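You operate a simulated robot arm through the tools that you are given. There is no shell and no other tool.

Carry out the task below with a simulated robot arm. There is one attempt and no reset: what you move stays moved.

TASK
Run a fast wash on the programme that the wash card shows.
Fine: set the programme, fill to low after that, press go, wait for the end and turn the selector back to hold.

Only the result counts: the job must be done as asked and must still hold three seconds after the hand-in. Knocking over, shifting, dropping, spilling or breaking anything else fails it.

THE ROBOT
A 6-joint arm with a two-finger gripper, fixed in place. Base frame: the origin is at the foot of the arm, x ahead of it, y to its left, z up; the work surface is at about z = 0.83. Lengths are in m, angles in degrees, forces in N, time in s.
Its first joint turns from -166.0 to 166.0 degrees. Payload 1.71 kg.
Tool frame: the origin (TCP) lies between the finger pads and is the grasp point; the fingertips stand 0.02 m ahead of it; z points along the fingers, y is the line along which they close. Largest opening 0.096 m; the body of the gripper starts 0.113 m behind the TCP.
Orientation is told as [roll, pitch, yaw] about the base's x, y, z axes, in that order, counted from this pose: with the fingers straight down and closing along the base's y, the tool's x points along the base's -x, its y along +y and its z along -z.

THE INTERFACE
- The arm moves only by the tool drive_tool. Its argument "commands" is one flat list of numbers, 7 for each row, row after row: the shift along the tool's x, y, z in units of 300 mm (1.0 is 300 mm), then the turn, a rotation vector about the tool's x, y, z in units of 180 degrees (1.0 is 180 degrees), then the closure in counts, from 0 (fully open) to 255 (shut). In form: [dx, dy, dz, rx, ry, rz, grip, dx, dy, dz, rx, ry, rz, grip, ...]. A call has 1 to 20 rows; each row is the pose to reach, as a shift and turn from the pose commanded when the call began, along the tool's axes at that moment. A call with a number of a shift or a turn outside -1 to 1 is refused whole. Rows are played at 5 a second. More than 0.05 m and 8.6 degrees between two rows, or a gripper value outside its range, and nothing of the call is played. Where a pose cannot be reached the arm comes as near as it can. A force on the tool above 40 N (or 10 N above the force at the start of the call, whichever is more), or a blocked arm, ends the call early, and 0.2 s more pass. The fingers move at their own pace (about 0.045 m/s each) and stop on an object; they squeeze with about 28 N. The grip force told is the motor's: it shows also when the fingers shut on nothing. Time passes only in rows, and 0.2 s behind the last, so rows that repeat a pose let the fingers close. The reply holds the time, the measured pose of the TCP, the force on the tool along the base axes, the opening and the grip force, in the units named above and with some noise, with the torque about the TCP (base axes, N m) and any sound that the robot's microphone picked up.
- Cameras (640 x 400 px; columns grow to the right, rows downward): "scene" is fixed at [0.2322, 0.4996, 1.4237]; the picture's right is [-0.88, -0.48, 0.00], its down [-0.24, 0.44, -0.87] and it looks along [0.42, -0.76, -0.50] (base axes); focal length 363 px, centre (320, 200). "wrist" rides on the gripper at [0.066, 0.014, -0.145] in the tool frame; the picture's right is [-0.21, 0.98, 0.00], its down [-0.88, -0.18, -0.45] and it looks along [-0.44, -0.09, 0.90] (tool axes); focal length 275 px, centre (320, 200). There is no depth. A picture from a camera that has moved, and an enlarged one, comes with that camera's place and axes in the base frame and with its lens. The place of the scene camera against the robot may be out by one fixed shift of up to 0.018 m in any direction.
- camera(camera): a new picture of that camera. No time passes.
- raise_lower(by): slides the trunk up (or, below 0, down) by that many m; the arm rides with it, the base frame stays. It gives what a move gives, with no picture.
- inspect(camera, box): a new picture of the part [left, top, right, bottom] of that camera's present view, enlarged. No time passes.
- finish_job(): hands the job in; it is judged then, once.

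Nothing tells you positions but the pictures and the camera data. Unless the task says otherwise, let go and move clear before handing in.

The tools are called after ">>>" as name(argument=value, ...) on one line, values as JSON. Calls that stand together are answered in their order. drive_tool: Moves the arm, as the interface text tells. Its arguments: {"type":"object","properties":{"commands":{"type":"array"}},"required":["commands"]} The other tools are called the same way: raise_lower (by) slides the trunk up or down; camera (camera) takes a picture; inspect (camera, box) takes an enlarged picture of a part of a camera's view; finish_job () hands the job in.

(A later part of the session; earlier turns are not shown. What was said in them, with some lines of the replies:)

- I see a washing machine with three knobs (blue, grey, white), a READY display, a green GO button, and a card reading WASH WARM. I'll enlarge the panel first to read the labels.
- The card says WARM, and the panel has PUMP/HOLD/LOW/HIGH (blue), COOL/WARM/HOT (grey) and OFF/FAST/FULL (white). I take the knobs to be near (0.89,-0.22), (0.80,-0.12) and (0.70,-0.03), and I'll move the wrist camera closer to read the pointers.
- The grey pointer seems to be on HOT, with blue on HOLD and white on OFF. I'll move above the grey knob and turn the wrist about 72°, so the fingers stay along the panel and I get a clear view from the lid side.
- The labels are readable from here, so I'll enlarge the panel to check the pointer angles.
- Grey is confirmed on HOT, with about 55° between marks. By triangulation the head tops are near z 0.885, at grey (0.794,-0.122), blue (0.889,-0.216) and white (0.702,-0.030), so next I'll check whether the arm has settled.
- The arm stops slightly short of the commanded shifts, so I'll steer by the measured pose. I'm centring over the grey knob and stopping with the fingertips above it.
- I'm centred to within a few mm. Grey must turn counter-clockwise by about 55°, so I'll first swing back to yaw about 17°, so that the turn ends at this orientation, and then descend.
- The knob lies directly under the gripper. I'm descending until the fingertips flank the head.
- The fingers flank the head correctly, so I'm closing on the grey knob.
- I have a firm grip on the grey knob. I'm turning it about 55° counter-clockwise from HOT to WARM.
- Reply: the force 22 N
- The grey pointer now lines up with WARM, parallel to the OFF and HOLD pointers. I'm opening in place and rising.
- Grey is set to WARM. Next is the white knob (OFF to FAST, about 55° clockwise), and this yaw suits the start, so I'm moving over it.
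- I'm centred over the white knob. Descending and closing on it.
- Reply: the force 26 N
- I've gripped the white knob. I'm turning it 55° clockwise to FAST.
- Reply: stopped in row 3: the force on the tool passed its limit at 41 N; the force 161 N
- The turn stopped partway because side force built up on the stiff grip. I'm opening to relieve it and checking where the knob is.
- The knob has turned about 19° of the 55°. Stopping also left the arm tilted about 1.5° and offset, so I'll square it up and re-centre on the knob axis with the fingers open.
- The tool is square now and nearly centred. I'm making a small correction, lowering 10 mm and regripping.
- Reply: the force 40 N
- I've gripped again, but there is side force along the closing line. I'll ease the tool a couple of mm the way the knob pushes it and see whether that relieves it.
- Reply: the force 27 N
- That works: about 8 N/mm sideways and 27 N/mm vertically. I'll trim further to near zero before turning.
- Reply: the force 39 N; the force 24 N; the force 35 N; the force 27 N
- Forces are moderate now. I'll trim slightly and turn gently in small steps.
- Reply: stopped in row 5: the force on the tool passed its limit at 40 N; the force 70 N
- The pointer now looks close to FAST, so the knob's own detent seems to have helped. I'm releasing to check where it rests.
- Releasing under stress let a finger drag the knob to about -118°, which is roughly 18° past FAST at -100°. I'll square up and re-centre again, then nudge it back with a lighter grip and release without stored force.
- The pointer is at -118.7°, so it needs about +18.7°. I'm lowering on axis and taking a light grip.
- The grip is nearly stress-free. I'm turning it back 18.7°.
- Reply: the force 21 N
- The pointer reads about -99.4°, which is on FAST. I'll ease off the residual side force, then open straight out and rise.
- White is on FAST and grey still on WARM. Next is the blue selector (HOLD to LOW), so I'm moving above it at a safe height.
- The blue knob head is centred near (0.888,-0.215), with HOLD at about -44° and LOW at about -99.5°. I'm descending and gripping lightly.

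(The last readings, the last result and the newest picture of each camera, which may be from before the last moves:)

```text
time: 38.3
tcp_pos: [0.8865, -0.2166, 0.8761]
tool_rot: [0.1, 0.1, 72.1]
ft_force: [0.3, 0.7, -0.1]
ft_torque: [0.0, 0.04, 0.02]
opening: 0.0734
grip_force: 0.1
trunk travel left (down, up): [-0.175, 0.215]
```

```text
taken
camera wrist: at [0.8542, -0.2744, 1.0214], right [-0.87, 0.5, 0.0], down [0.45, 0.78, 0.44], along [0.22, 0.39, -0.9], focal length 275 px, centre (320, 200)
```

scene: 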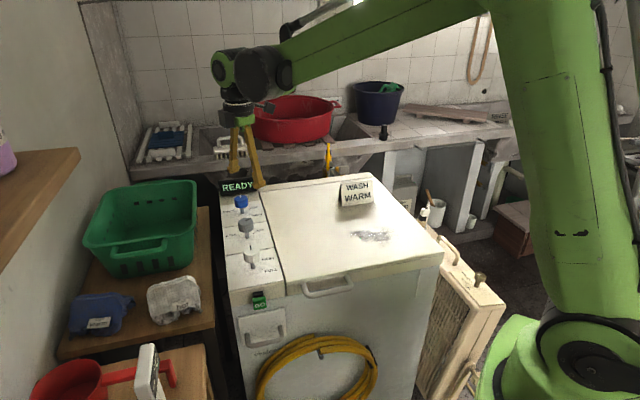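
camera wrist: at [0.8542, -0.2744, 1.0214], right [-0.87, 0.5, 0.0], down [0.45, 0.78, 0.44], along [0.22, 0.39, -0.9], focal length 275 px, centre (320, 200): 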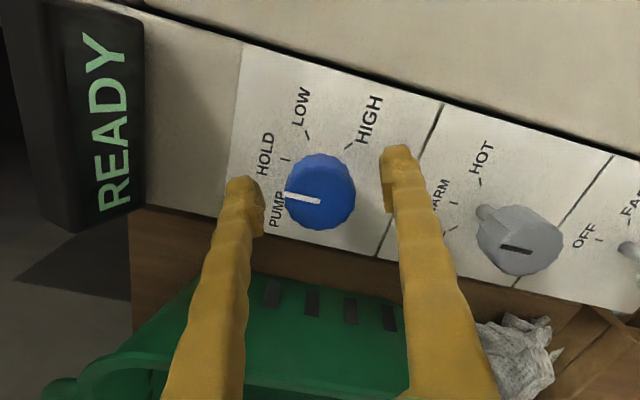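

>>> drive_tool(commands=[-0.004, 0, 0, 0, 0, 0, 90, -0.004, 0, 0, 0, 0, 0, 120, -0.004, 0, 0, 0, 0, 0, 140, -0.004, 0, 0, 0, 0, 0, 158, -0.004, 0, 0, 0, 0, 0, 162, -0.004, 0, 0, 0, 0, 0, 162])

```text
time: 39.7
tcp_pos: [0.8875, -0.2152, 0.8758]
tool_rot: [0.0, 0.1, 72.1]
ft_force: [0.1, 1.4, 0.1]
ft_torque: [0.01, -0.01, 0.0]
opening: 0.0386
grip_force: 35.1
trunk travel left (down, up): [-0.175, 0.215]
```

The grip is stress-free. I'm turning clockwise in two halves to watch the force.

>>> drive_tool(commands=[0, 0, 0, 0, 0, 0.0311, 162, 0, 0, 0, 0, 0, 0.0622, 162, 0, 0, 0, 0, 0, 0.0933, 162, 0, 0, 0, 0, 0, 0.1244, 162, 0, 0, 0, 0, 0, 0.1555, 162, 0, 0, 0, 0, 0, 0.1555, 162])

```text
time: 41.1
tcp_pos: [0.8882, -0.2151, 0.8765]
tool_rot: [-0.1, 0.1, 43.9]
ft_force: [-16.3, 0.4, -4.6]
ft_torque: [-0.11, 0.38, -0.02]
opening: 0.0388
grip_force: 34.7
trunk travel left (down, up): [-0.175, 0.215]
```

>>> drive_tool(commands=[0.003, 0.003, 0, 0, 0, 0.0, 162, 0.003, 0.003, 0, 0, 0, 0.0311, 162, 0.003, 0.003, 0, 0, 0, 0.0622, 162, 0.003, 0.003, 0, 0, 0, 0.0933, 162, 0.003, 0.003, 0, 0, 0, 0.1244, 162, 0.003, 0.003, 0, 0, 0, 0.1555, 162, 0.003, 0.003, 0, 0, 0, 0.1555, 162])

>>> inspect(camera="wrist", box=[240, 110, 400, 260])

```text
time: 42.7
tcp_pos: [0.887, -0.2155, 0.8763]
tool_rot: [-0.2, 0.0, 16.0]
ft_force: [26.8, -12.2, 17.0]
ft_torque: [-0.33, -0.48, 0.03]
opening: 0.0387
grip_force: 34.6
trunk travel left (down, up): [-0.175, 0.215]
```

```text
2.67 times, centred on (320, 185) of wrist
camera zoom: at [0.8211, -0.22, 1.0213], right [-0.07, 1.0, 0.0], down [0.89, 0.06, 0.44], along [0.44, 0.03, -0.9], focal length 734 px, centre (320, 240)
```

zoom: 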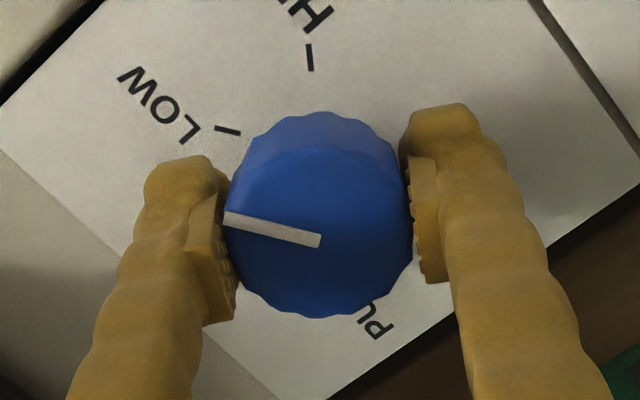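

The pointer reads about -100°, which is LOW. I'll relieve the side force before releasing.

>>> drive_tool(commands=[-0.002, -0.002, -0.0007, 0, 0, 0, 162, -0.005, -0.005, -0.0013, 0, 0, 0, 162, -0.005, -0.005, -0.0013, 0, 0, 0, 162])

```text
time: 43.5
tcp_pos: [0.8873, -0.2161, 0.8759]
tool_rot: [0.0, 0.2, 16.1]
ft_force: [-11.8, -1.1, -1.2]
ft_torque: [0.02, 0.17, 0.01]
opening: 0.0388
grip_force: 35.1
trunk travel left (down, up): [-0.175, 0.215]
```

>>> drive_tool(commands=[0.002, 0, 0, 0, 0, 0, 162, 0.002, 0, 0, 0, 0, 0, 140, 0.002, 0, 0, 0, 0, 0, 90, 0.002, 0, 0, 0, 0, 0, 60, 0.002, 0, -0.07, 0, 0, 0, 60, 0.002, 0, -0.14, 0, 0, 0, 40, 0.002, 0, -0.22, 0, 0, 0, 0, 0.002, 0, -0.22, 0, 0, 0, 0])

>>> camera(camera="wrist")

>>> inspect(camera="wrist", box=[220, 60, 420, 220])

>>> inspect(camera="scene", box=[210, 170, 300, 320])

```text
time: 45.3
tcp_pos: [0.8867, -0.2151, 0.9423]
tool_rot: [0.0, 0.0, 16.1]
ft_force: [0.5, 0.7, -0.5]
ft_torque: [0.01, -0.02, 0.02]
opening: 0.0961
grip_force: 0.1
trunk travel left (down, up): [-0.175, 0.215]
```

```text
taken
camera wrist: at [0.8211, -0.2194, 1.0885], right [-0.07, 1.0, 0.0], down [0.89, 0.07, 0.44], along [0.44, 0.03, -0.9], focal length 275 px, centre (320, 200)
```

wrist: 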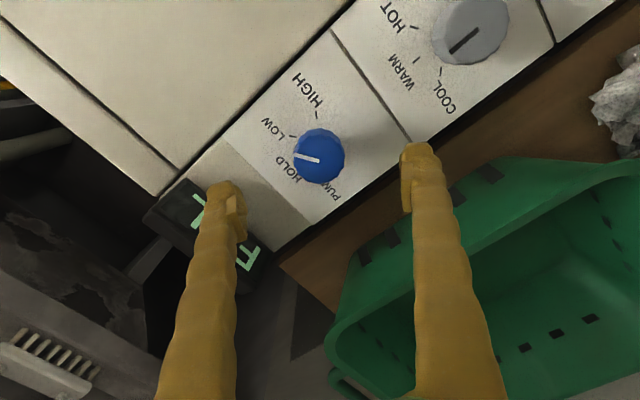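

```text
2.50 times, centred on (320, 140) of wrist
camera zoom: at [0.8211, -0.2194, 1.0885], right [-0.07, 1.0, 0.0], down [0.89, 0.07, 0.44], along [0.44, 0.03, -0.9], focal length 688 px, centre (320, 350)
```

zoom: 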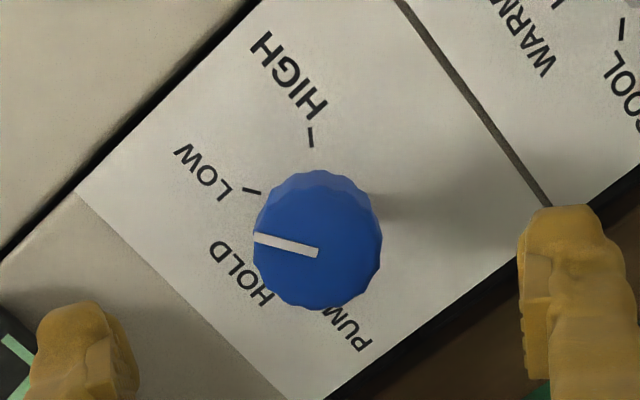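

```text
2.67 times, centred on (255, 245) of scene
camera zoom: at [0.2322, 0.4996, 1.4237], right [-0.88, -0.48, 0.0], down [-0.24, 0.44, -0.87], along [0.42, -0.76, -0.5], focal length 968 px, centre (493, 80)
```

zoom: 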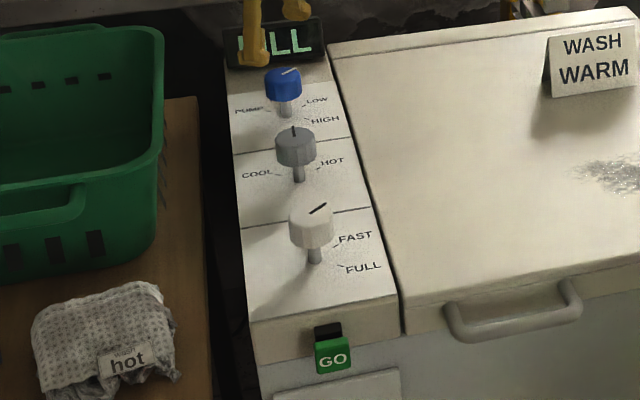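

The display now shows FILL, with all three knobs set. I'll lift, look at the display again, and study the GO button.

>>> drive_tool(commands=[0.1, 0.1, -0.15, 0, 0, -0.03, 0, 0.2, 0.2, -0.25, 0, 0, -0.06, 0, 0.3, 0.3, -0.25, 0, 0, -0.09, 0, 0.4, 0.4, -0.25, 0, 0, -0.12, 0, 0.45, 0.45, -0.25, 0, 0, -0.16, 0, 0.45, 0.45, -0.25, 0, 0, -0.16, 0])

>>> camera(camera="scene")

>>> inspect(camera="scene", box=[235, 270, 295, 330])

>>> camera(camera="wrist")

```text
refused: row 1 steps farther than a row can; nothing moved
```

```text
taken
```

scene: 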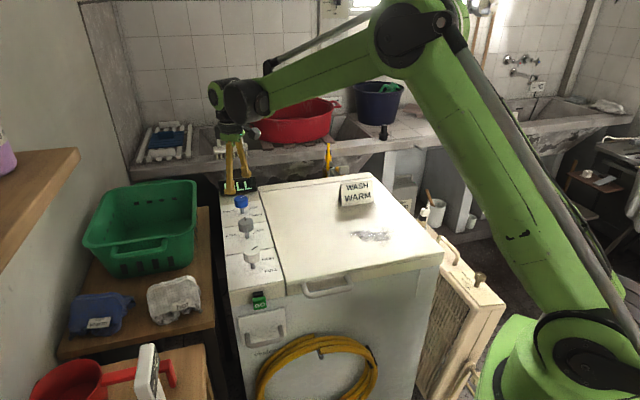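

```text
6.67 times, centred on (265, 300) of scene
camera zoom: at [0.2322, 0.4996, 1.4237], right [-0.88, -0.48, 0.0], down [-0.24, 0.44, -0.87], along [0.42, -0.76, -0.5], focal length 2420 px, centre (687, -467)
```

zoom: 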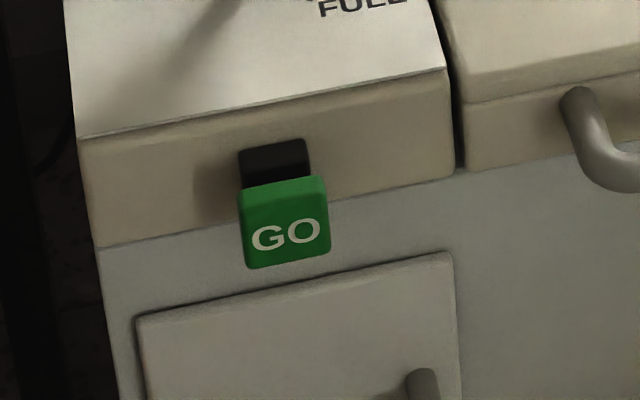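

```text
taken
camera wrist: at [0.8211, -0.2194, 1.0885], right [-0.07, 1.0, 0.0], down [0.89, 0.07, 0.44], along [0.44, 0.03, -0.9], focal length 275 px, centre (320, 200)
```

wrist: 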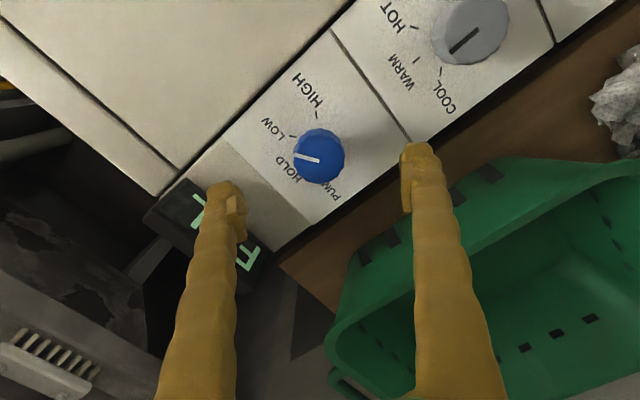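

The GO cap sticks out of the front face at about (0.63,0.035,0.80) and is pressed inwards along (+0.72,-0.69). I'll go round in front of the machine with the wrist camera facing that face, in two flights.

>>> drive_tool(commands=[0.0, 0.0, -0.1, 0, 0, 0, 0, 0.054, 0.094, -0.2, 0, 0, 0.0238, 0, 0.108, 0.187, -0.2, 0, 0, 0.0476, 0, 0.162, 0.28, -0.2, 0, 0, 0.0714, 0, 0.216, 0.374, -0.2, 0, 0, 0.0952, 0, 0.27, 0.467, -0.2, 0, 0, 0.119, 0, 0.324, 0.56, -0.2, 0, 0, 0.1428, 0, 0.379, 0.655, -0.2, 0, 0, 0.1667, 0, 0.379, 0.655, -0.2, 0, 0, 0.1667, 0])

>>> inspect(camera="scene", box=[210, 160, 310, 320])

```text
time: 47.3
tcp_pos: [0.7206, -0.0582, 1.0022]
tool_rot: [-0.1, 0.0, -14.1]
ft_force: [-0.3, -0.2, 0.2]
ft_torque: [-0.01, -0.02, -0.03]
opening: 0.0962
grip_force: 0.1
trunk travel left (down, up): [-0.175, 0.215]
```

```text
2.50 times, centred on (260, 240) of scene
camera zoom: at [0.2322, 0.4996, 1.4237], right [-0.88, -0.48, 0.0], down [-0.24, 0.44, -0.87], along [0.42, -0.76, -0.5], focal length 908 px, centre (470, 100)
```

zoom: 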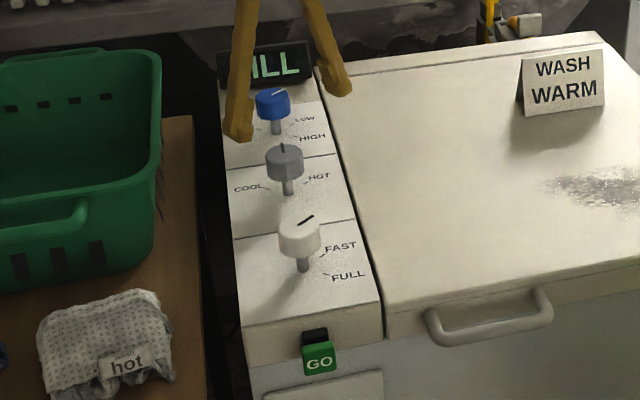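

>>> drive_tool(commands=[0.1115, 0.0653, 0, 0, 0, 0.0278, 60, 0.223, 0.1307, 0, 0, 0, 0.0556, 120, 0.3345, 0.196, 0, 0, 0, 0.0833, 180, 0.446, 0.2613, 0, 0, 0, 0.1111, 255, 0.5575, 0.3267, 0, 0, 0, 0.1389, 255, 0.669, 0.392, 0, 0, 0, 0.1667, 255, 0.669, 0.392, 0, 0, 0, 0.1667, 255, 0.669, 0.392, 0, 0, 0, 0.1667, 255])

>>> camera(camera="wrist")

>>> camera(camera="scene")

```text
time: 49.1
tcp_pos: [0.5554, 0.1028, 1.0019]
tool_rot: [-0.1, 0.0, -43.9]
ft_force: [-0.4, 0.1, -0.1]
ft_torque: [-0.02, 0.01, -0.02]
opening: 0.0003
grip_force: 28.0
trunk travel left (down, up): [-0.175, 0.215]
```

```text
taken
camera wrist: at [0.5193, 0.1585, 1.1472], right [0.83, 0.56, 0.0], down [0.5, -0.74, 0.44], along [0.25, -0.37, -0.9], focal length 275 px, centre (320, 200)
```

wrist: 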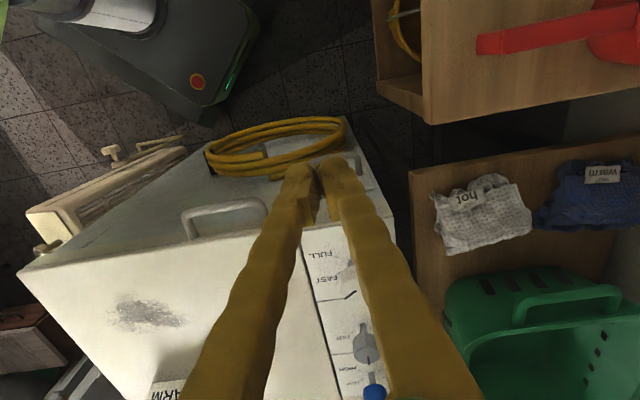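

```text
taken
```

scene: 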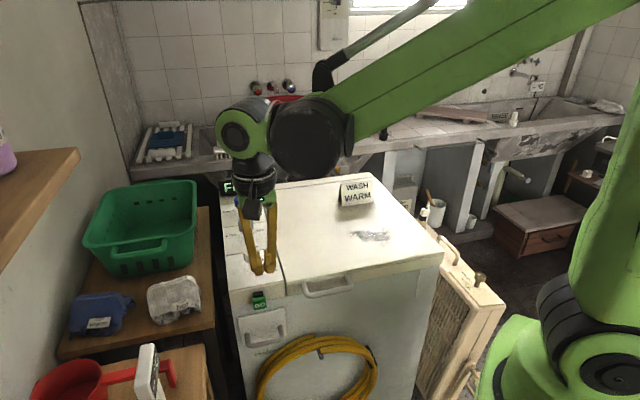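

The closed fingers hide the button. I'll open them to see between.

>>> drive_tool(commands=[0, 0, 0, 0, 0, 0, 120, 0, 0, 0, 0, 0, 0, 0, 0, 0, 0, 0, 0, 0, 0, 0, 0, 0, 0, 0, 0, 0, 0, 0, 0, 0, 0, 0, 0, 0, 0, 0, 0, 0, 0, 0])

>>> camera(camera="wrist")

>>> inspect(camera="wrist", box=[250, 100, 400, 230])

```text
time: 50.5
tcp_pos: [0.5558, 0.1038, 1.0016]
tool_rot: [-0.1, 0.0, -43.9]
ft_force: [0.3, 0.6, -0.3]
ft_torque: [0.01, 0.01, 0.0]
opening: 0.096
grip_force: 0.1
trunk travel left (down, up): [-0.175, 0.215]
```

```text
taken
camera wrist: at [0.5194, 0.1583, 1.1473], right [0.83, 0.56, 0.0], down [0.5, -0.74, 0.44], along [0.25, -0.37, -0.9], focal length 275 px, centre (320, 200)
```

wrist: 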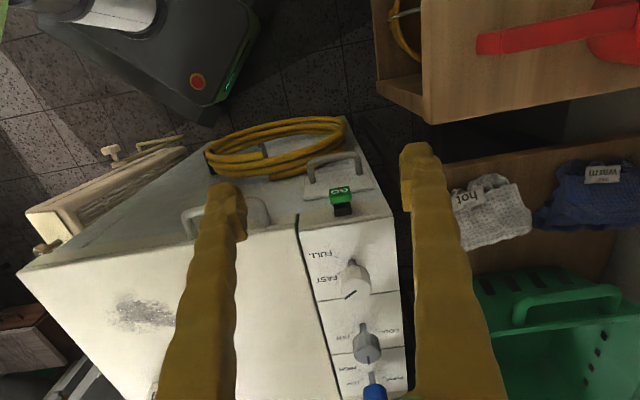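

```text
3.08 times, centred on (325, 165) of wrist
camera zoom: at [0.5194, 0.1583, 1.1473], right [0.83, 0.56, 0.0], down [0.5, -0.74, 0.44], along [0.25, -0.37, -0.9], focal length 847 px, centre (305, 308)
```

zoom: 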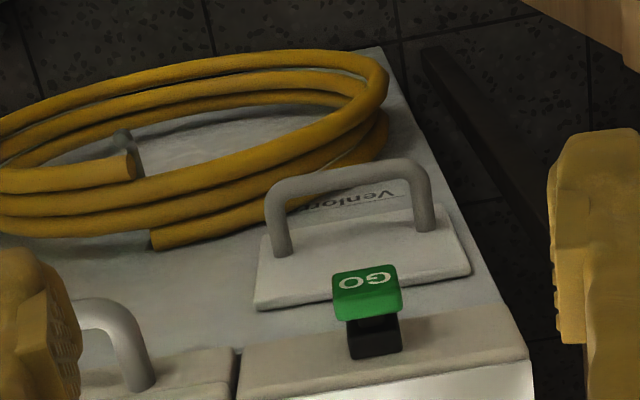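

GO's outer face is at about (0.630,0.043,0.80), with nothing at that height in front of it. I'll close the fingers, descend in front of it and check the display first.

>>> drive_tool(commands=[-0.03, 0.006, 0.1, 0, 0, 0, 120, -0.06, 0.012, 0.22, 0, 0, 0, 255, -0.09, 0.018, 0.34, 0, 0, 0, 255, -0.11, 0.022, 0.44, 0, 0, 0, 255, -0.11, 0.026, 0.54, 0, 0, 0, 255, -0.11, 0.026, 0.63, 0, 0, 0, 255, -0.11, 0.026, 0.63, 0, 0, 0, 255, -0.11, 0.026, 0.63, 0, 0, 0, 255])

>>> camera(camera="wrist")

>>> inspect(camera="scene", box=[210, 170, 310, 330])

```text
time: 52.3
tcp_pos: [0.5877, 0.0867, 0.8126]
tool_rot: [-0.1, -0.1, -43.9]
ft_force: [-0.2, 0.2, -0.5]
ft_torque: [0.02, 0.0, 0.01]
opening: 0.0001
grip_force: 28.5
trunk travel left (down, up): [-0.175, 0.215]
```

```text
taken
camera wrist: at [0.5501, 0.141, 0.9582], right [0.83, 0.56, 0.0], down [0.5, -0.74, 0.44], along [0.25, -0.37, -0.9], focal length 275 px, centre (320, 200)
```

wrist: 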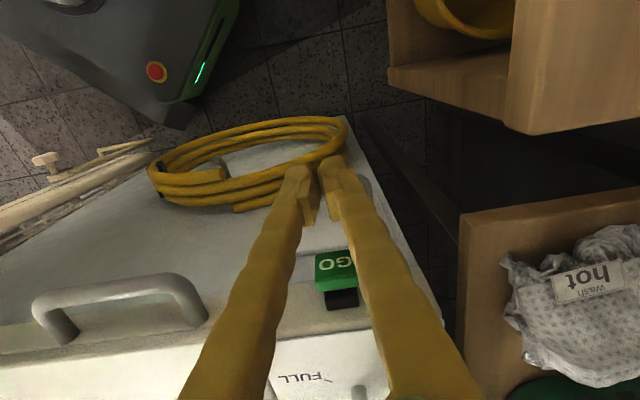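

```text
2.50 times, centred on (260, 250) of scene
camera zoom: at [0.2322, 0.4996, 1.4237], right [-0.88, -0.48, 0.0], down [-0.24, 0.44, -0.87], along [0.42, -0.76, -0.5], focal length 908 px, centre (470, 75)
```

zoom: 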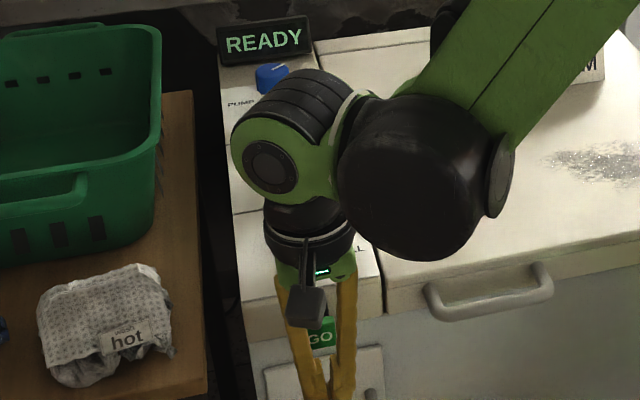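

The fill has finished and the display reads READY. The cap is about 51 mm ahead of the fingers, so I'm approaching until just short of contact.

>>> drive_tool(commands=[-0.06, -0.007, 0, 0, 0, 0, 255, -0.12, -0.007, 0, 0, 0, 0, 255, -0.155, -0.007, 0, 0, 0, 0, 255, -0.155, -0.007, 0, 0, 0, 0, 255])

>>> inspect(camera="scene", box=[230, 250, 310, 340])

>>> camera(camera="wrist")

```text
time: 53.3
tcp_pos: [0.618, 0.052, 0.8123]
tool_rot: [-0.1, 0.0, -43.9]
ft_force: [-1.0, 0.0, -0.4]
ft_torque: [-0.01, 0.01, -0.02]
opening: 0.0
grip_force: 27.9
trunk travel left (down, up): [-0.175, 0.215]
```

```text
4.44 times, centred on (270, 295) of scene
camera zoom: at [0.2322, 0.4996, 1.4237], right [-0.88, -0.48, 0.0], down [-0.24, 0.44, -0.87], along [0.42, -0.76, -0.5], focal length 1613 px, centre (542, -222)
```

zoom: 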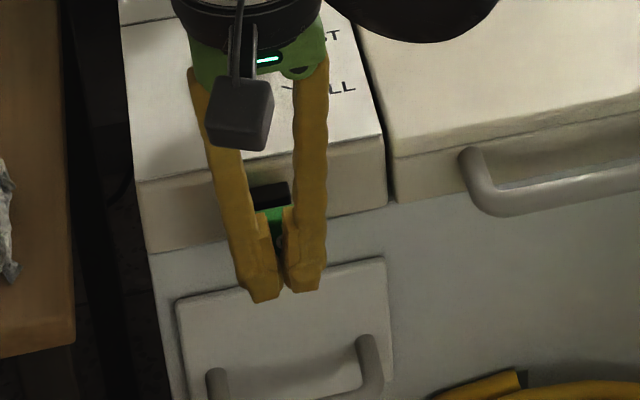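

```text
taken
camera wrist: at [0.5818, 0.1074, 0.9579], right [0.83, 0.56, 0.0], down [0.5, -0.74, 0.44], along [0.25, -0.37, -0.9], focal length 275 px, centre (320, 200)
```

wrist: 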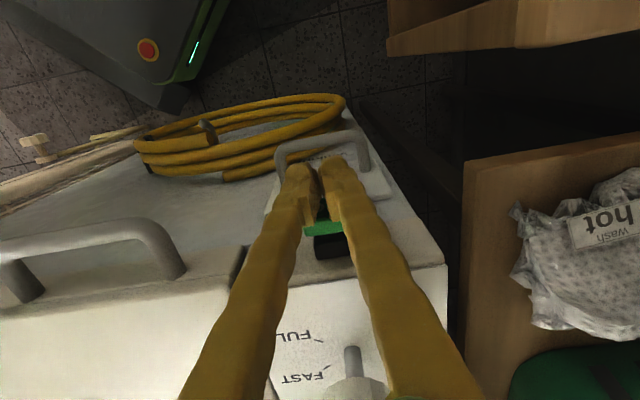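

The fingertips are right in front of the cap. I'm pushing in slowly.

>>> drive_tool(commands=[-0.007, 0, 0, 0, 0, 0, 255, -0.014, 0, 0, 0, 0, 0, 255, -0.021, 0, 0, 0, 0, 0, 255, -0.028, 0, 0, 0, 0, 0, 255])

>>> inspect(camera="scene", box=[210, 170, 310, 330])

```text
time: 54.3
tcp_pos: [0.6243, 0.0476, 0.8134]
tool_rot: [-0.1, 0.0, -43.9]
ft_force: [-5.4, 4.2, -2.1]
ft_torque: [0.08, 0.07, -0.03]
opening: 0.0062
grip_force: 29.3
trunk travel left (down, up): [-0.175, 0.215]
heard: click
```

```text
2.50 times, centred on (260, 250) of scene
camera zoom: at [0.2322, 0.4996, 1.4237], right [-0.88, -0.48, 0.0], down [-0.24, 0.44, -0.87], along [0.42, -0.76, -0.5], focal length 908 px, centre (470, 75)
```

zoom: 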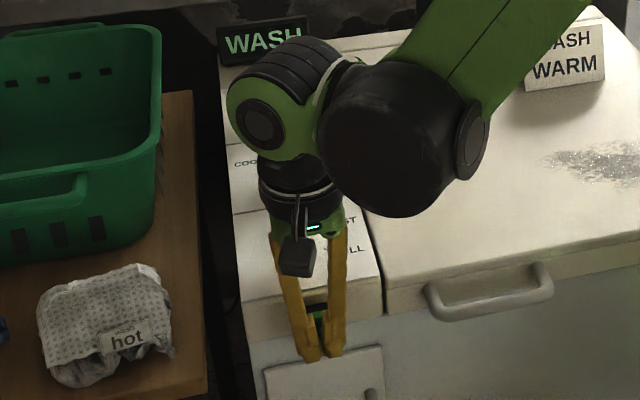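

I heard a click and the display shows WASH. I'm backing straight off, then rising and waiting for the end.

>>> drive_tool(commands=[0.03, 0, 0, 0, 0, 0, 255, 0.08, 0, 0, 0, 0, 0, 255, 0.16, 0, 0, 0, 0, 0, 255, 0.16, 0, -0.12, 0, 0, 0, 255, 0.16, 0, -0.26, 0, 0, 0, 200, 0.16, 0, -0.4, 0, 0, 0, 100, 0.16, 0, -0.54, 0, 0, 0, 0, 0.16, 0, -0.63, 0, 0, 0, 0, 0.16, 0, -0.63, 0, 0, 0, 0])

>>> camera(camera="scene")

>>> inspect(camera="scene", box=[210, 170, 310, 330])

>>> camera(camera="wrist")

```text
time: 56.3
tcp_pos: [0.5905, 0.0809, 1.0032]
tool_rot: [0.1, -0.1, -44.0]
ft_force: [-0.2, 0.3, -0.2]
ft_torque: [0.0, -0.01, 0.01]
opening: 0.096
grip_force: 0.1
trunk travel left (down, up): [-0.175, 0.215]
```

```text
taken
```

scene: 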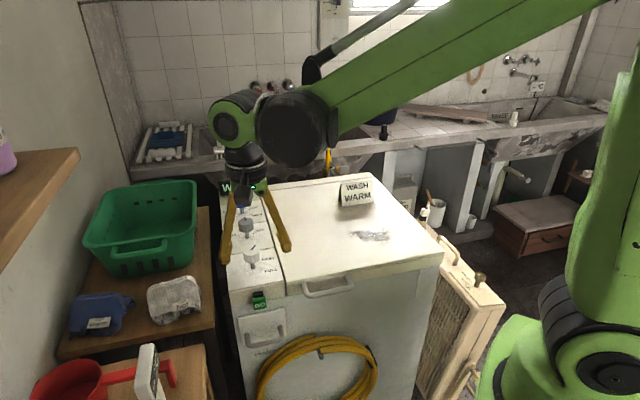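

```text
2.50 times, centred on (260, 250) of scene
camera zoom: at [0.2322, 0.4996, 1.4237], right [-0.88, -0.48, 0.0], down [-0.24, 0.44, -0.87], along [0.42, -0.76, -0.5], focal length 908 px, centre (470, 75)
```

zoom: 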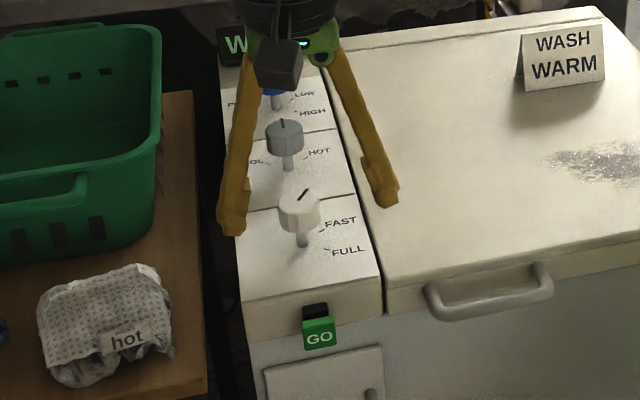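

```text
taken
camera wrist: at [0.5528, 0.136, 1.1492], right [0.83, 0.56, 0.0], down [0.5, -0.74, 0.45], along [0.25, -0.37, -0.9], focal length 275 px, centre (320, 200)
```

wrist: 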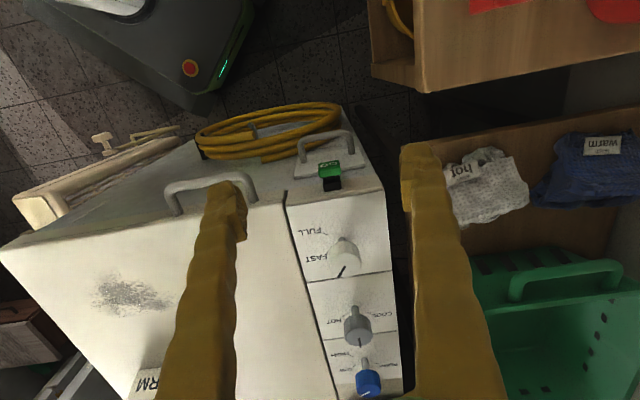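

The wash is running with the panel unchanged. While it runs I'll move back above the blue selector.

>>> drive_tool(commands=[-0.12, 0, 0, 0, 0, -0.028, 0, -0.24, 0, 0, 0, 0, -0.056, 0, -0.36, 0, 0, 0, 0, -0.084, 0, -0.48, 0, 0, 0, 0, -0.112, 0, -0.6, 0, 0, 0, 0, -0.14, 0, -0.7, -0.01, 0, 0, 0, -0.168, 0, -0.7, -0.01, 0, 0, 0, -0.168, 0])

>>> inspect(camera="scene", box=[210, 170, 310, 330])

```text
time: 57.9
tcp_pos: [0.7382, -0.0665, 1.0006]
tool_rot: [0.0, -0.1, -13.8]
ft_force: [-0.9, -0.4, 0.2]
ft_torque: [0.05, 0.01, -0.02]
opening: 0.0961
grip_force: 0.0
trunk travel left (down, up): [-0.175, 0.215]
```

```text
2.50 times, centred on (260, 250) of scene
camera zoom: at [0.2322, 0.4996, 1.4237], right [-0.88, -0.48, 0.0], down [-0.24, 0.44, -0.87], along [0.42, -0.76, -0.5], focal length 908 px, centre (470, 75)
```

zoom: 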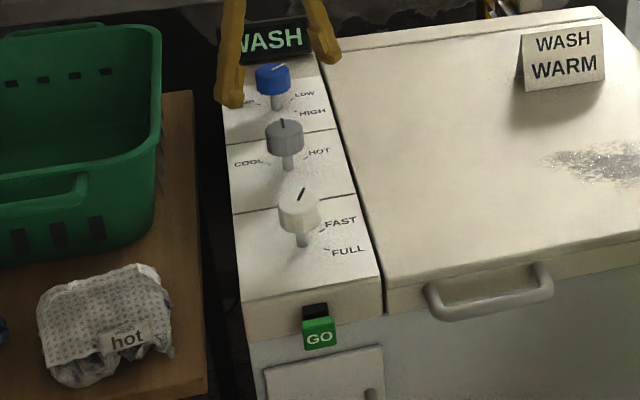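

The white timer is running back towards OFF. Continuing to hover above blue.

>>> drive_tool(commands=[-0.1, -0.06, 0, 0, 0, -0.0285, 0, -0.2, -0.12, 0, 0, 0, -0.057, 0, -0.3, -0.18, 0, 0, 0, -0.0855, 0, -0.4, -0.24, 0.03, 0, 0, -0.114, 0, -0.5, -0.3, 0.1, 0, 0, -0.1425, 0, -0.603, -0.361, 0.17, 0, 0, -0.171, 0, -0.603, -0.361, 0.17, 0, 0, -0.171, 0, -0.603, -0.361, 0.17, 0, 0, -0.171, 0])

>>> camera(camera="wrist")

>>> inspect(camera="wrist", box=[220, 60, 420, 220])

>>> inspect(camera="scene", box=[210, 170, 310, 330])

```text
time: 59.7
tcp_pos: [0.8911, -0.2154, 0.949]
tool_rot: [0.0, 0.0, 17.1]
ft_force: [0.4, -0.3, 0.8]
ft_torque: [0.0, 0.0, 0.0]
opening: 0.0962
grip_force: 0.0
trunk travel left (down, up): [-0.175, 0.215]
```

```text
taken
camera wrist: at [0.8248, -0.2223, 1.094], right [-0.09, 1.0, 0.0], down [0.89, 0.08, 0.44], along [0.44, 0.04, -0.9], focal length 275 px, centre (320, 200)
```

wrist: 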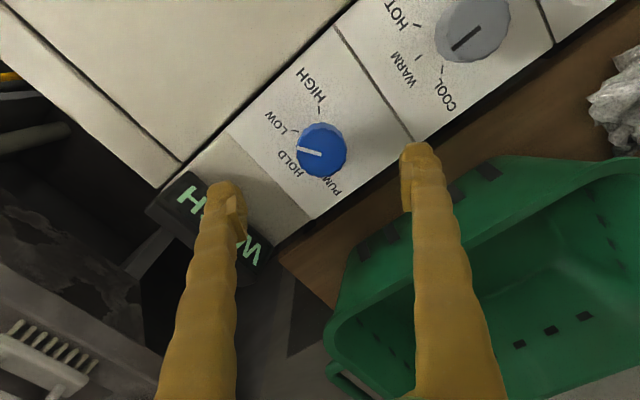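

```text
2.50 times, centred on (320, 140) of wrist
camera zoom: at [0.8248, -0.2223, 1.094], right [-0.09, 1.0, 0.0], down [0.89, 0.08, 0.44], along [0.44, 0.04, -0.9], focal length 688 px, centre (320, 350)
```

zoom: 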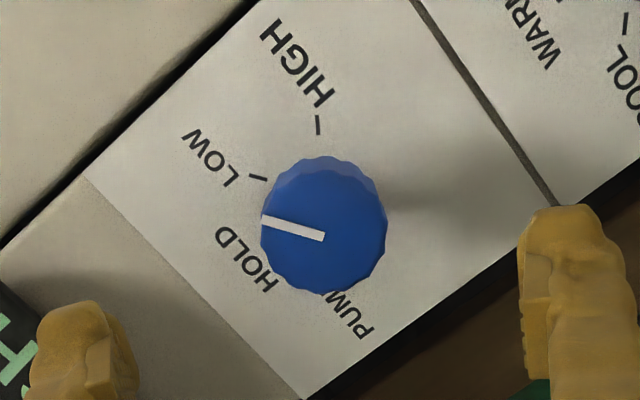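

```text
2.50 times, centred on (260, 250) of scene
camera zoom: at [0.2322, 0.4996, 1.4237], right [-0.88, -0.48, 0.0], down [-0.24, 0.44, -0.87], along [0.42, -0.76, -0.5], focal length 908 px, centre (470, 75)
```

zoom: 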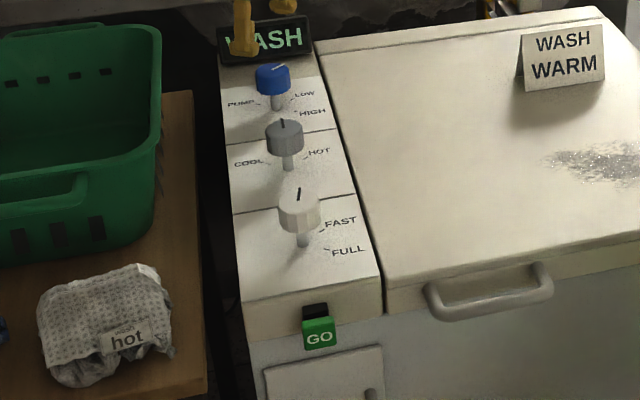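

I'm in position, but still washing, so I'll wait here with a small centring correction.

>>> drive_tool(commands=[0.01, 0.003, 0, 0, 0, 0, 30, 0.01, 0.003, 0, 0, 0, 0, 30, 0.01, 0.003, 0, 0, 0, 0, 30, 0.01, 0.003, 0, 0, 0, 0, 30, 0.01, 0.003, 0, 0, 0, 0, 30, 0.01, 0.003, 0, 0, 0, 0, 30, 0.01, 0.003, 0, 0, 0, 0, 30, 0.01, 0.003, 0, 0, 0, 0, 30, 0.01, 0.003, 0, 0, 0, 0, 30, 0.01, 0.003, 0, 0, 0, 0, 30, 0.01, 0.003, 0, 0, 0, 0, 30, 0.01, 0.003, 0, 0, 0, 0, 30, 0.01, 0.003, 0, 0, 0, 0, 30, 0.01, 0.003, 0, 0, 0, 0, 30, 0.01, 0.003, 0, 0, 0, 0, 30, 0.01, 0.003, 0, 0, 0, 0, 30, 0.01, 0.003, 0, 0, 0, 0, 30, 0.01, 0.003, 0, 0, 0, 0, 30, 0.01, 0.003, 0, 0, 0, 0, 30, 0.01, 0.003, 0, 0, 0, 0, 30])

>>> inspect(camera="scene", box=[210, 170, 310, 330])

```text
time: 63.9
tcp_pos: [0.8884, -0.2157, 0.949]
tool_rot: [0.0, 0.1, 17.1]
ft_force: [-0.5, 0.3, 0.1]
ft_torque: [0.01, 0.02, -0.01]
opening: 0.0847
grip_force: 0.0
trunk travel left (down, up): [-0.175, 0.215]
```

```text
2.50 times, centred on (260, 250) of scene
camera zoom: at [0.2322, 0.4996, 1.4237], right [-0.88, -0.48, 0.0], down [-0.24, 0.44, -0.87], along [0.42, -0.76, -0.5], focal length 908 px, centre (470, 75)
```

zoom: 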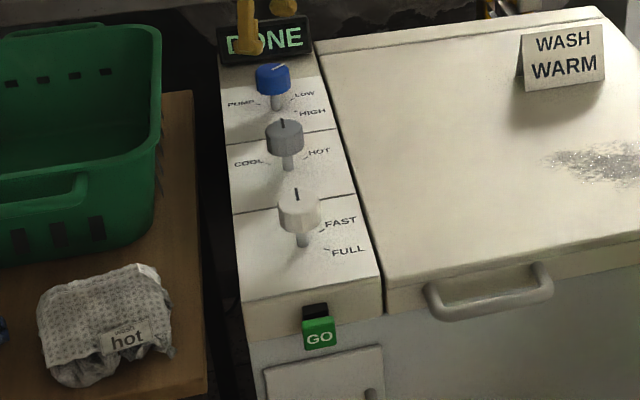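

The display reads DONE and white is back at OFF. Now I'm descending on the blue selector to turn it back from LOW to HOLD.

>>> drive_tool(commands=[0, 0, 0.07, 0, 0, 0, 40, 0, 0, 0.14, 0, 0, 0, 40, 0, 0, 0.2, 0, 0, 0, 50, 0, 0, 0.245, 0, 0, 0, 60, 0, 0, 0.245, 0, 0, 0, 60, 0, 0, 0.245, 0, 0, 0, 60])

>>> camera(camera="wrist")

```text
time: 65.3
tcp_pos: [0.8865, -0.2158, 0.8783]
tool_rot: [0.0, 0.2, 17.1]
ft_force: [-1.0, 0.1, -0.7]
ft_torque: [-0.02, 0.02, 0.01]
opening: 0.0736
grip_force: 0.1
trunk travel left (down, up): [-0.175, 0.215]
```

```text
taken
camera wrist: at [0.8208, -0.2218, 1.0232], right [-0.09, 1.0, 0.0], down [0.89, 0.08, 0.44], along [0.44, 0.04, -0.9], focal length 275 px, centre (320, 200)
```

wrist: 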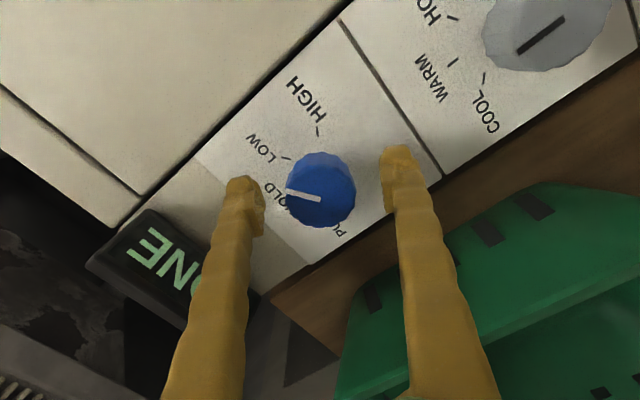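

>>> drive_tool(commands=[0, 0, 0.008, 0, 0, 0, 90, 0, 0, 0.008, 0, 0, 0, 120, 0, 0, 0.008, 0, 0, 0, 140, 0, 0, 0.008, 0, 0, 0, 158, 0, 0, 0.008, 0, 0, 0, 162, 0, 0, 0.008, 0, 0, 0, 162])

```text
time: 66.7
tcp_pos: [0.8865, -0.2149, 0.8756]
tool_rot: [-0.1, 0.1, 17.1]
ft_force: [-2.3, 3.7, -3.0]
ft_torque: [0.06, 0.05, -0.05]
opening: 0.0386
grip_force: 34.9
trunk travel left (down, up): [-0.175, 0.215]
```

The grip has little force on it. I'm turning the first half, counter-clockwise.

>>> drive_tool(commands=[0, 0, 0, 0, 0, -0.0311, 162, 0, 0, 0, 0, 0, -0.0622, 162, 0, 0, 0, 0, 0, -0.0933, 162, 0, 0, 0, 0, 0, -0.1244, 162, 0, 0, 0, 0, 0, -0.1555, 162, 0, 0, 0, 0, 0, -0.1555, 162])

```text
time: 68.1
tcp_pos: [0.886, -0.2151, 0.8757]
tool_rot: [0.1, 0.1, 45.1]
ft_force: [5.4, -9.0, 4.3]
ft_torque: [-0.25, 0.04, -0.03]
opening: 0.0386
grip_force: 35.3
trunk travel left (down, up): [-0.175, 0.215]
```

>>> drive_tool(commands=[0, 0, 0, 0, 0, -0.0311, 162, 0, 0, 0, 0, 0, -0.0622, 162, 0, 0, 0, 0, 0, -0.0933, 162, 0, 0, 0, 0, 0, -0.1244, 162, 0, 0, 0, 0, 0, -0.1535, 162, 0, 0, 0, 0, 0, -0.1535, 162])

>>> inspect(camera="wrist", box=[240, 110, 400, 260])

```text
time: 69.5
tcp_pos: [0.8864, -0.2162, 0.8754]
tool_rot: [0.0, 0.0, 72.7]
ft_force: [23.4, -12.0, 17.9]
ft_torque: [-0.09, -0.43, -0.02]
opening: 0.0389
grip_force: 34.8
trunk travel left (down, up): [-0.175, 0.215]
```

```text
2.67 times, centred on (320, 185) of wrist
camera zoom: at [0.855, -0.2748, 1.0206], right [-0.87, 0.49, 0.0], down [0.44, 0.78, 0.44], along [0.22, 0.39, -0.9], focal length 734 px, centre (320, 240)
```

zoom: 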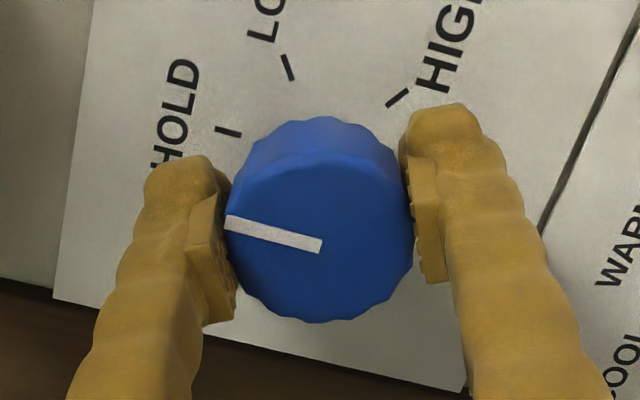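

The pointer is parallel to the HOLD tick. I'll relieve the side force before opening.

>>> drive_tool(commands=[0, -0.002, -0.0005, 0, 0, 0, 162, 0.001, -0.004, -0.001, 0, 0, 0, 162, 0.001, -0.004, -0.001, 0, 0, 0, 162])

```text
time: 70.3
tcp_pos: [0.8871, -0.2158, 0.8762]
tool_rot: [0.1, 0.0, 72.8]
ft_force: [12.9, -7.2, 9.0]
ft_torque: [-0.12, -0.17, -0.03]
opening: 0.0386
grip_force: 34.8
trunk travel left (down, up): [-0.175, 0.215]
```

>>> drive_tool(commands=[0.001, -0.004, -0.001, 0, 0, 0, 162, 0.001, -0.004, -0.001, 0, 0, 0, 162, 0.001, -0.004, -0.001, 0, 0, 0, 140, 0.001, -0.004, -0.001, 0, 0, 0, 90, 0.001, -0.004, -0.001, 0, 0, 0, 60, 0.001, -0.004, -0.07, 0, 0, 0, 60, 0.001, -0.004, -0.14, 0, 0, 0, 40, 0.001, -0.004, -0.25, 0, 0, 0, 20, 0.001, -0.004, -0.25, 0, 0, 0, 20])

>>> inspect(camera="wrist", box=[220, 60, 420, 220])

>>> camera(camera="wrist")

>>> inspect(camera="scene", box=[210, 170, 310, 330])

```text
time: 72.3
tcp_pos: [0.8884, -0.2174, 0.9521]
tool_rot: [-0.1, 0.1, 72.7]
ft_force: [0.3, -0.3, -0.2]
ft_torque: [0.0, -0.05, -0.03]
opening: 0.0885
grip_force: 0.1
trunk travel left (down, up): [-0.175, 0.215]
```

```text
2.50 times, centred on (320, 140) of wrist
camera zoom: at [0.856, -0.2757, 1.0967], right [-0.87, 0.49, 0.0], down [0.44, 0.78, 0.44], along [0.22, 0.39, -0.9], focal length 688 px, centre (320, 350)
```

zoom: 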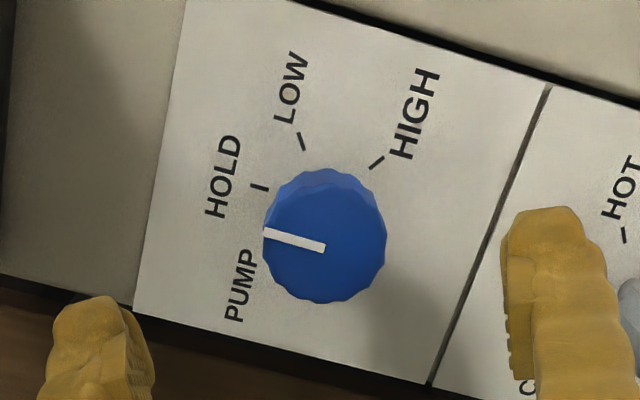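

```text
taken
camera wrist: at [0.856, -0.2757, 1.0967], right [-0.87, 0.49, 0.0], down [0.44, 0.78, 0.44], along [0.22, 0.39, -0.9], focal length 275 px, centre (320, 200)
```

wrist: 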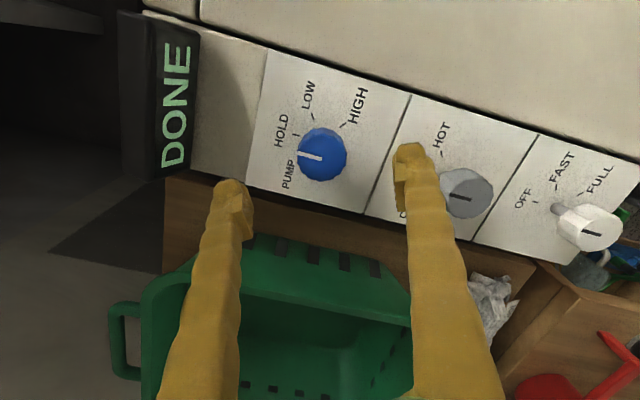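

```text
2.50 times, centred on (260, 250) of scene
camera zoom: at [0.2322, 0.4996, 1.4237], right [-0.88, -0.48, 0.0], down [-0.24, 0.44, -0.87], along [0.42, -0.76, -0.5], focal length 908 px, centre (470, 75)
```

zoom: 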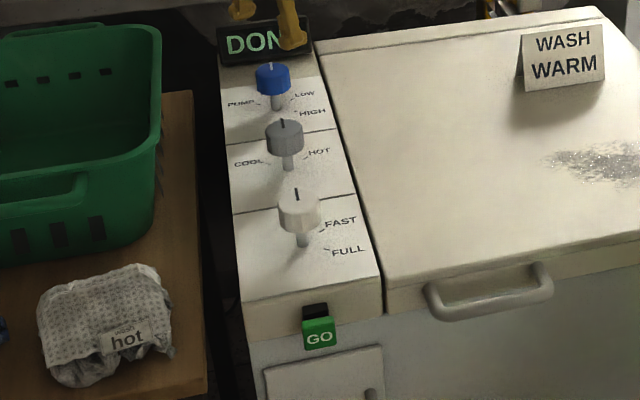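

Blue points at HOLD exactly as at the start, the display reads DONE and nothing else has moved. I'll rise clear and do a last check before handing in.

>>> drive_tool(commands=[0, 0, -0.12, 0, 0, 0, 0, 0, 0, -0.24, 0, 0, 0, 0, 0, 0, -0.36, 0, 0, 0, 0, 0, 0, -0.45, 0, 0, 0, 0, 0, 0, -0.45, 0, 0, 0, 0])

>>> camera(camera="scene")

>>> inspect(camera="scene", box=[210, 170, 310, 330])

```text
time: 73.5
tcp_pos: [0.8886, -0.2172, 1.086]
tool_rot: [-0.1, 0.0, 72.7]
ft_force: [-0.9, 0.4, -0.5]
ft_torque: [-0.03, 0.01, -0.03]
opening: 0.0959
grip_force: 0.2
trunk travel left (down, up): [-0.175, 0.215]
```

```text
taken
```

scene: 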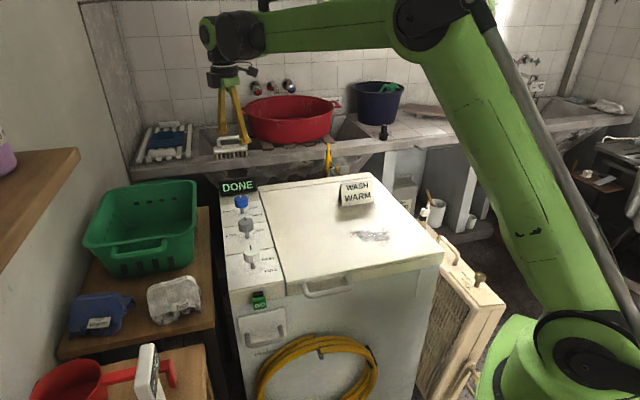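

```text
2.50 times, centred on (260, 250) of scene
camera zoom: at [0.2322, 0.4996, 1.4237], right [-0.88, -0.48, 0.0], down [-0.24, 0.44, -0.87], along [0.42, -0.76, -0.5], focal length 908 px, centre (470, 75)
```

zoom: 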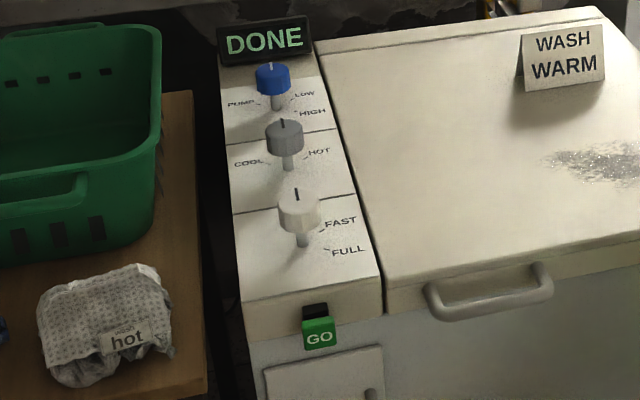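

The display says DONE, with the selector on HOLD, the programme on WARM and the timer back at OFF. The arm is clear and everything else is where it was, so I'm handing in.

>>> finish_job()

```text
The job is handed in.
```

The fast wash on WARM, the programme the wash card shows, ran to the end. The display read DONE when I handed in, and I haven't seen the judged result.

- **Programme:** I turned the grey knob from HOT to WARM.
- **Fast wash:** I set the white knob to FAST. Releasing the first attempt dragged it about 18° past FAST, so I turned it back onto the mark before filling. It ran back to OFF by itself when the wash ended.
- **Fill:** I turned the blue selector to LOW after the programme was set. The display showed FILL, then READY.
- **Go:** I pressed GO once. It clicked and the display changed to WASH.
- **Selector:** Once the display read DONE, I turned the blue selector back to HOLD.

In the last pictures nothing else had moved, and the arm was clear of the machine with the gripper open.
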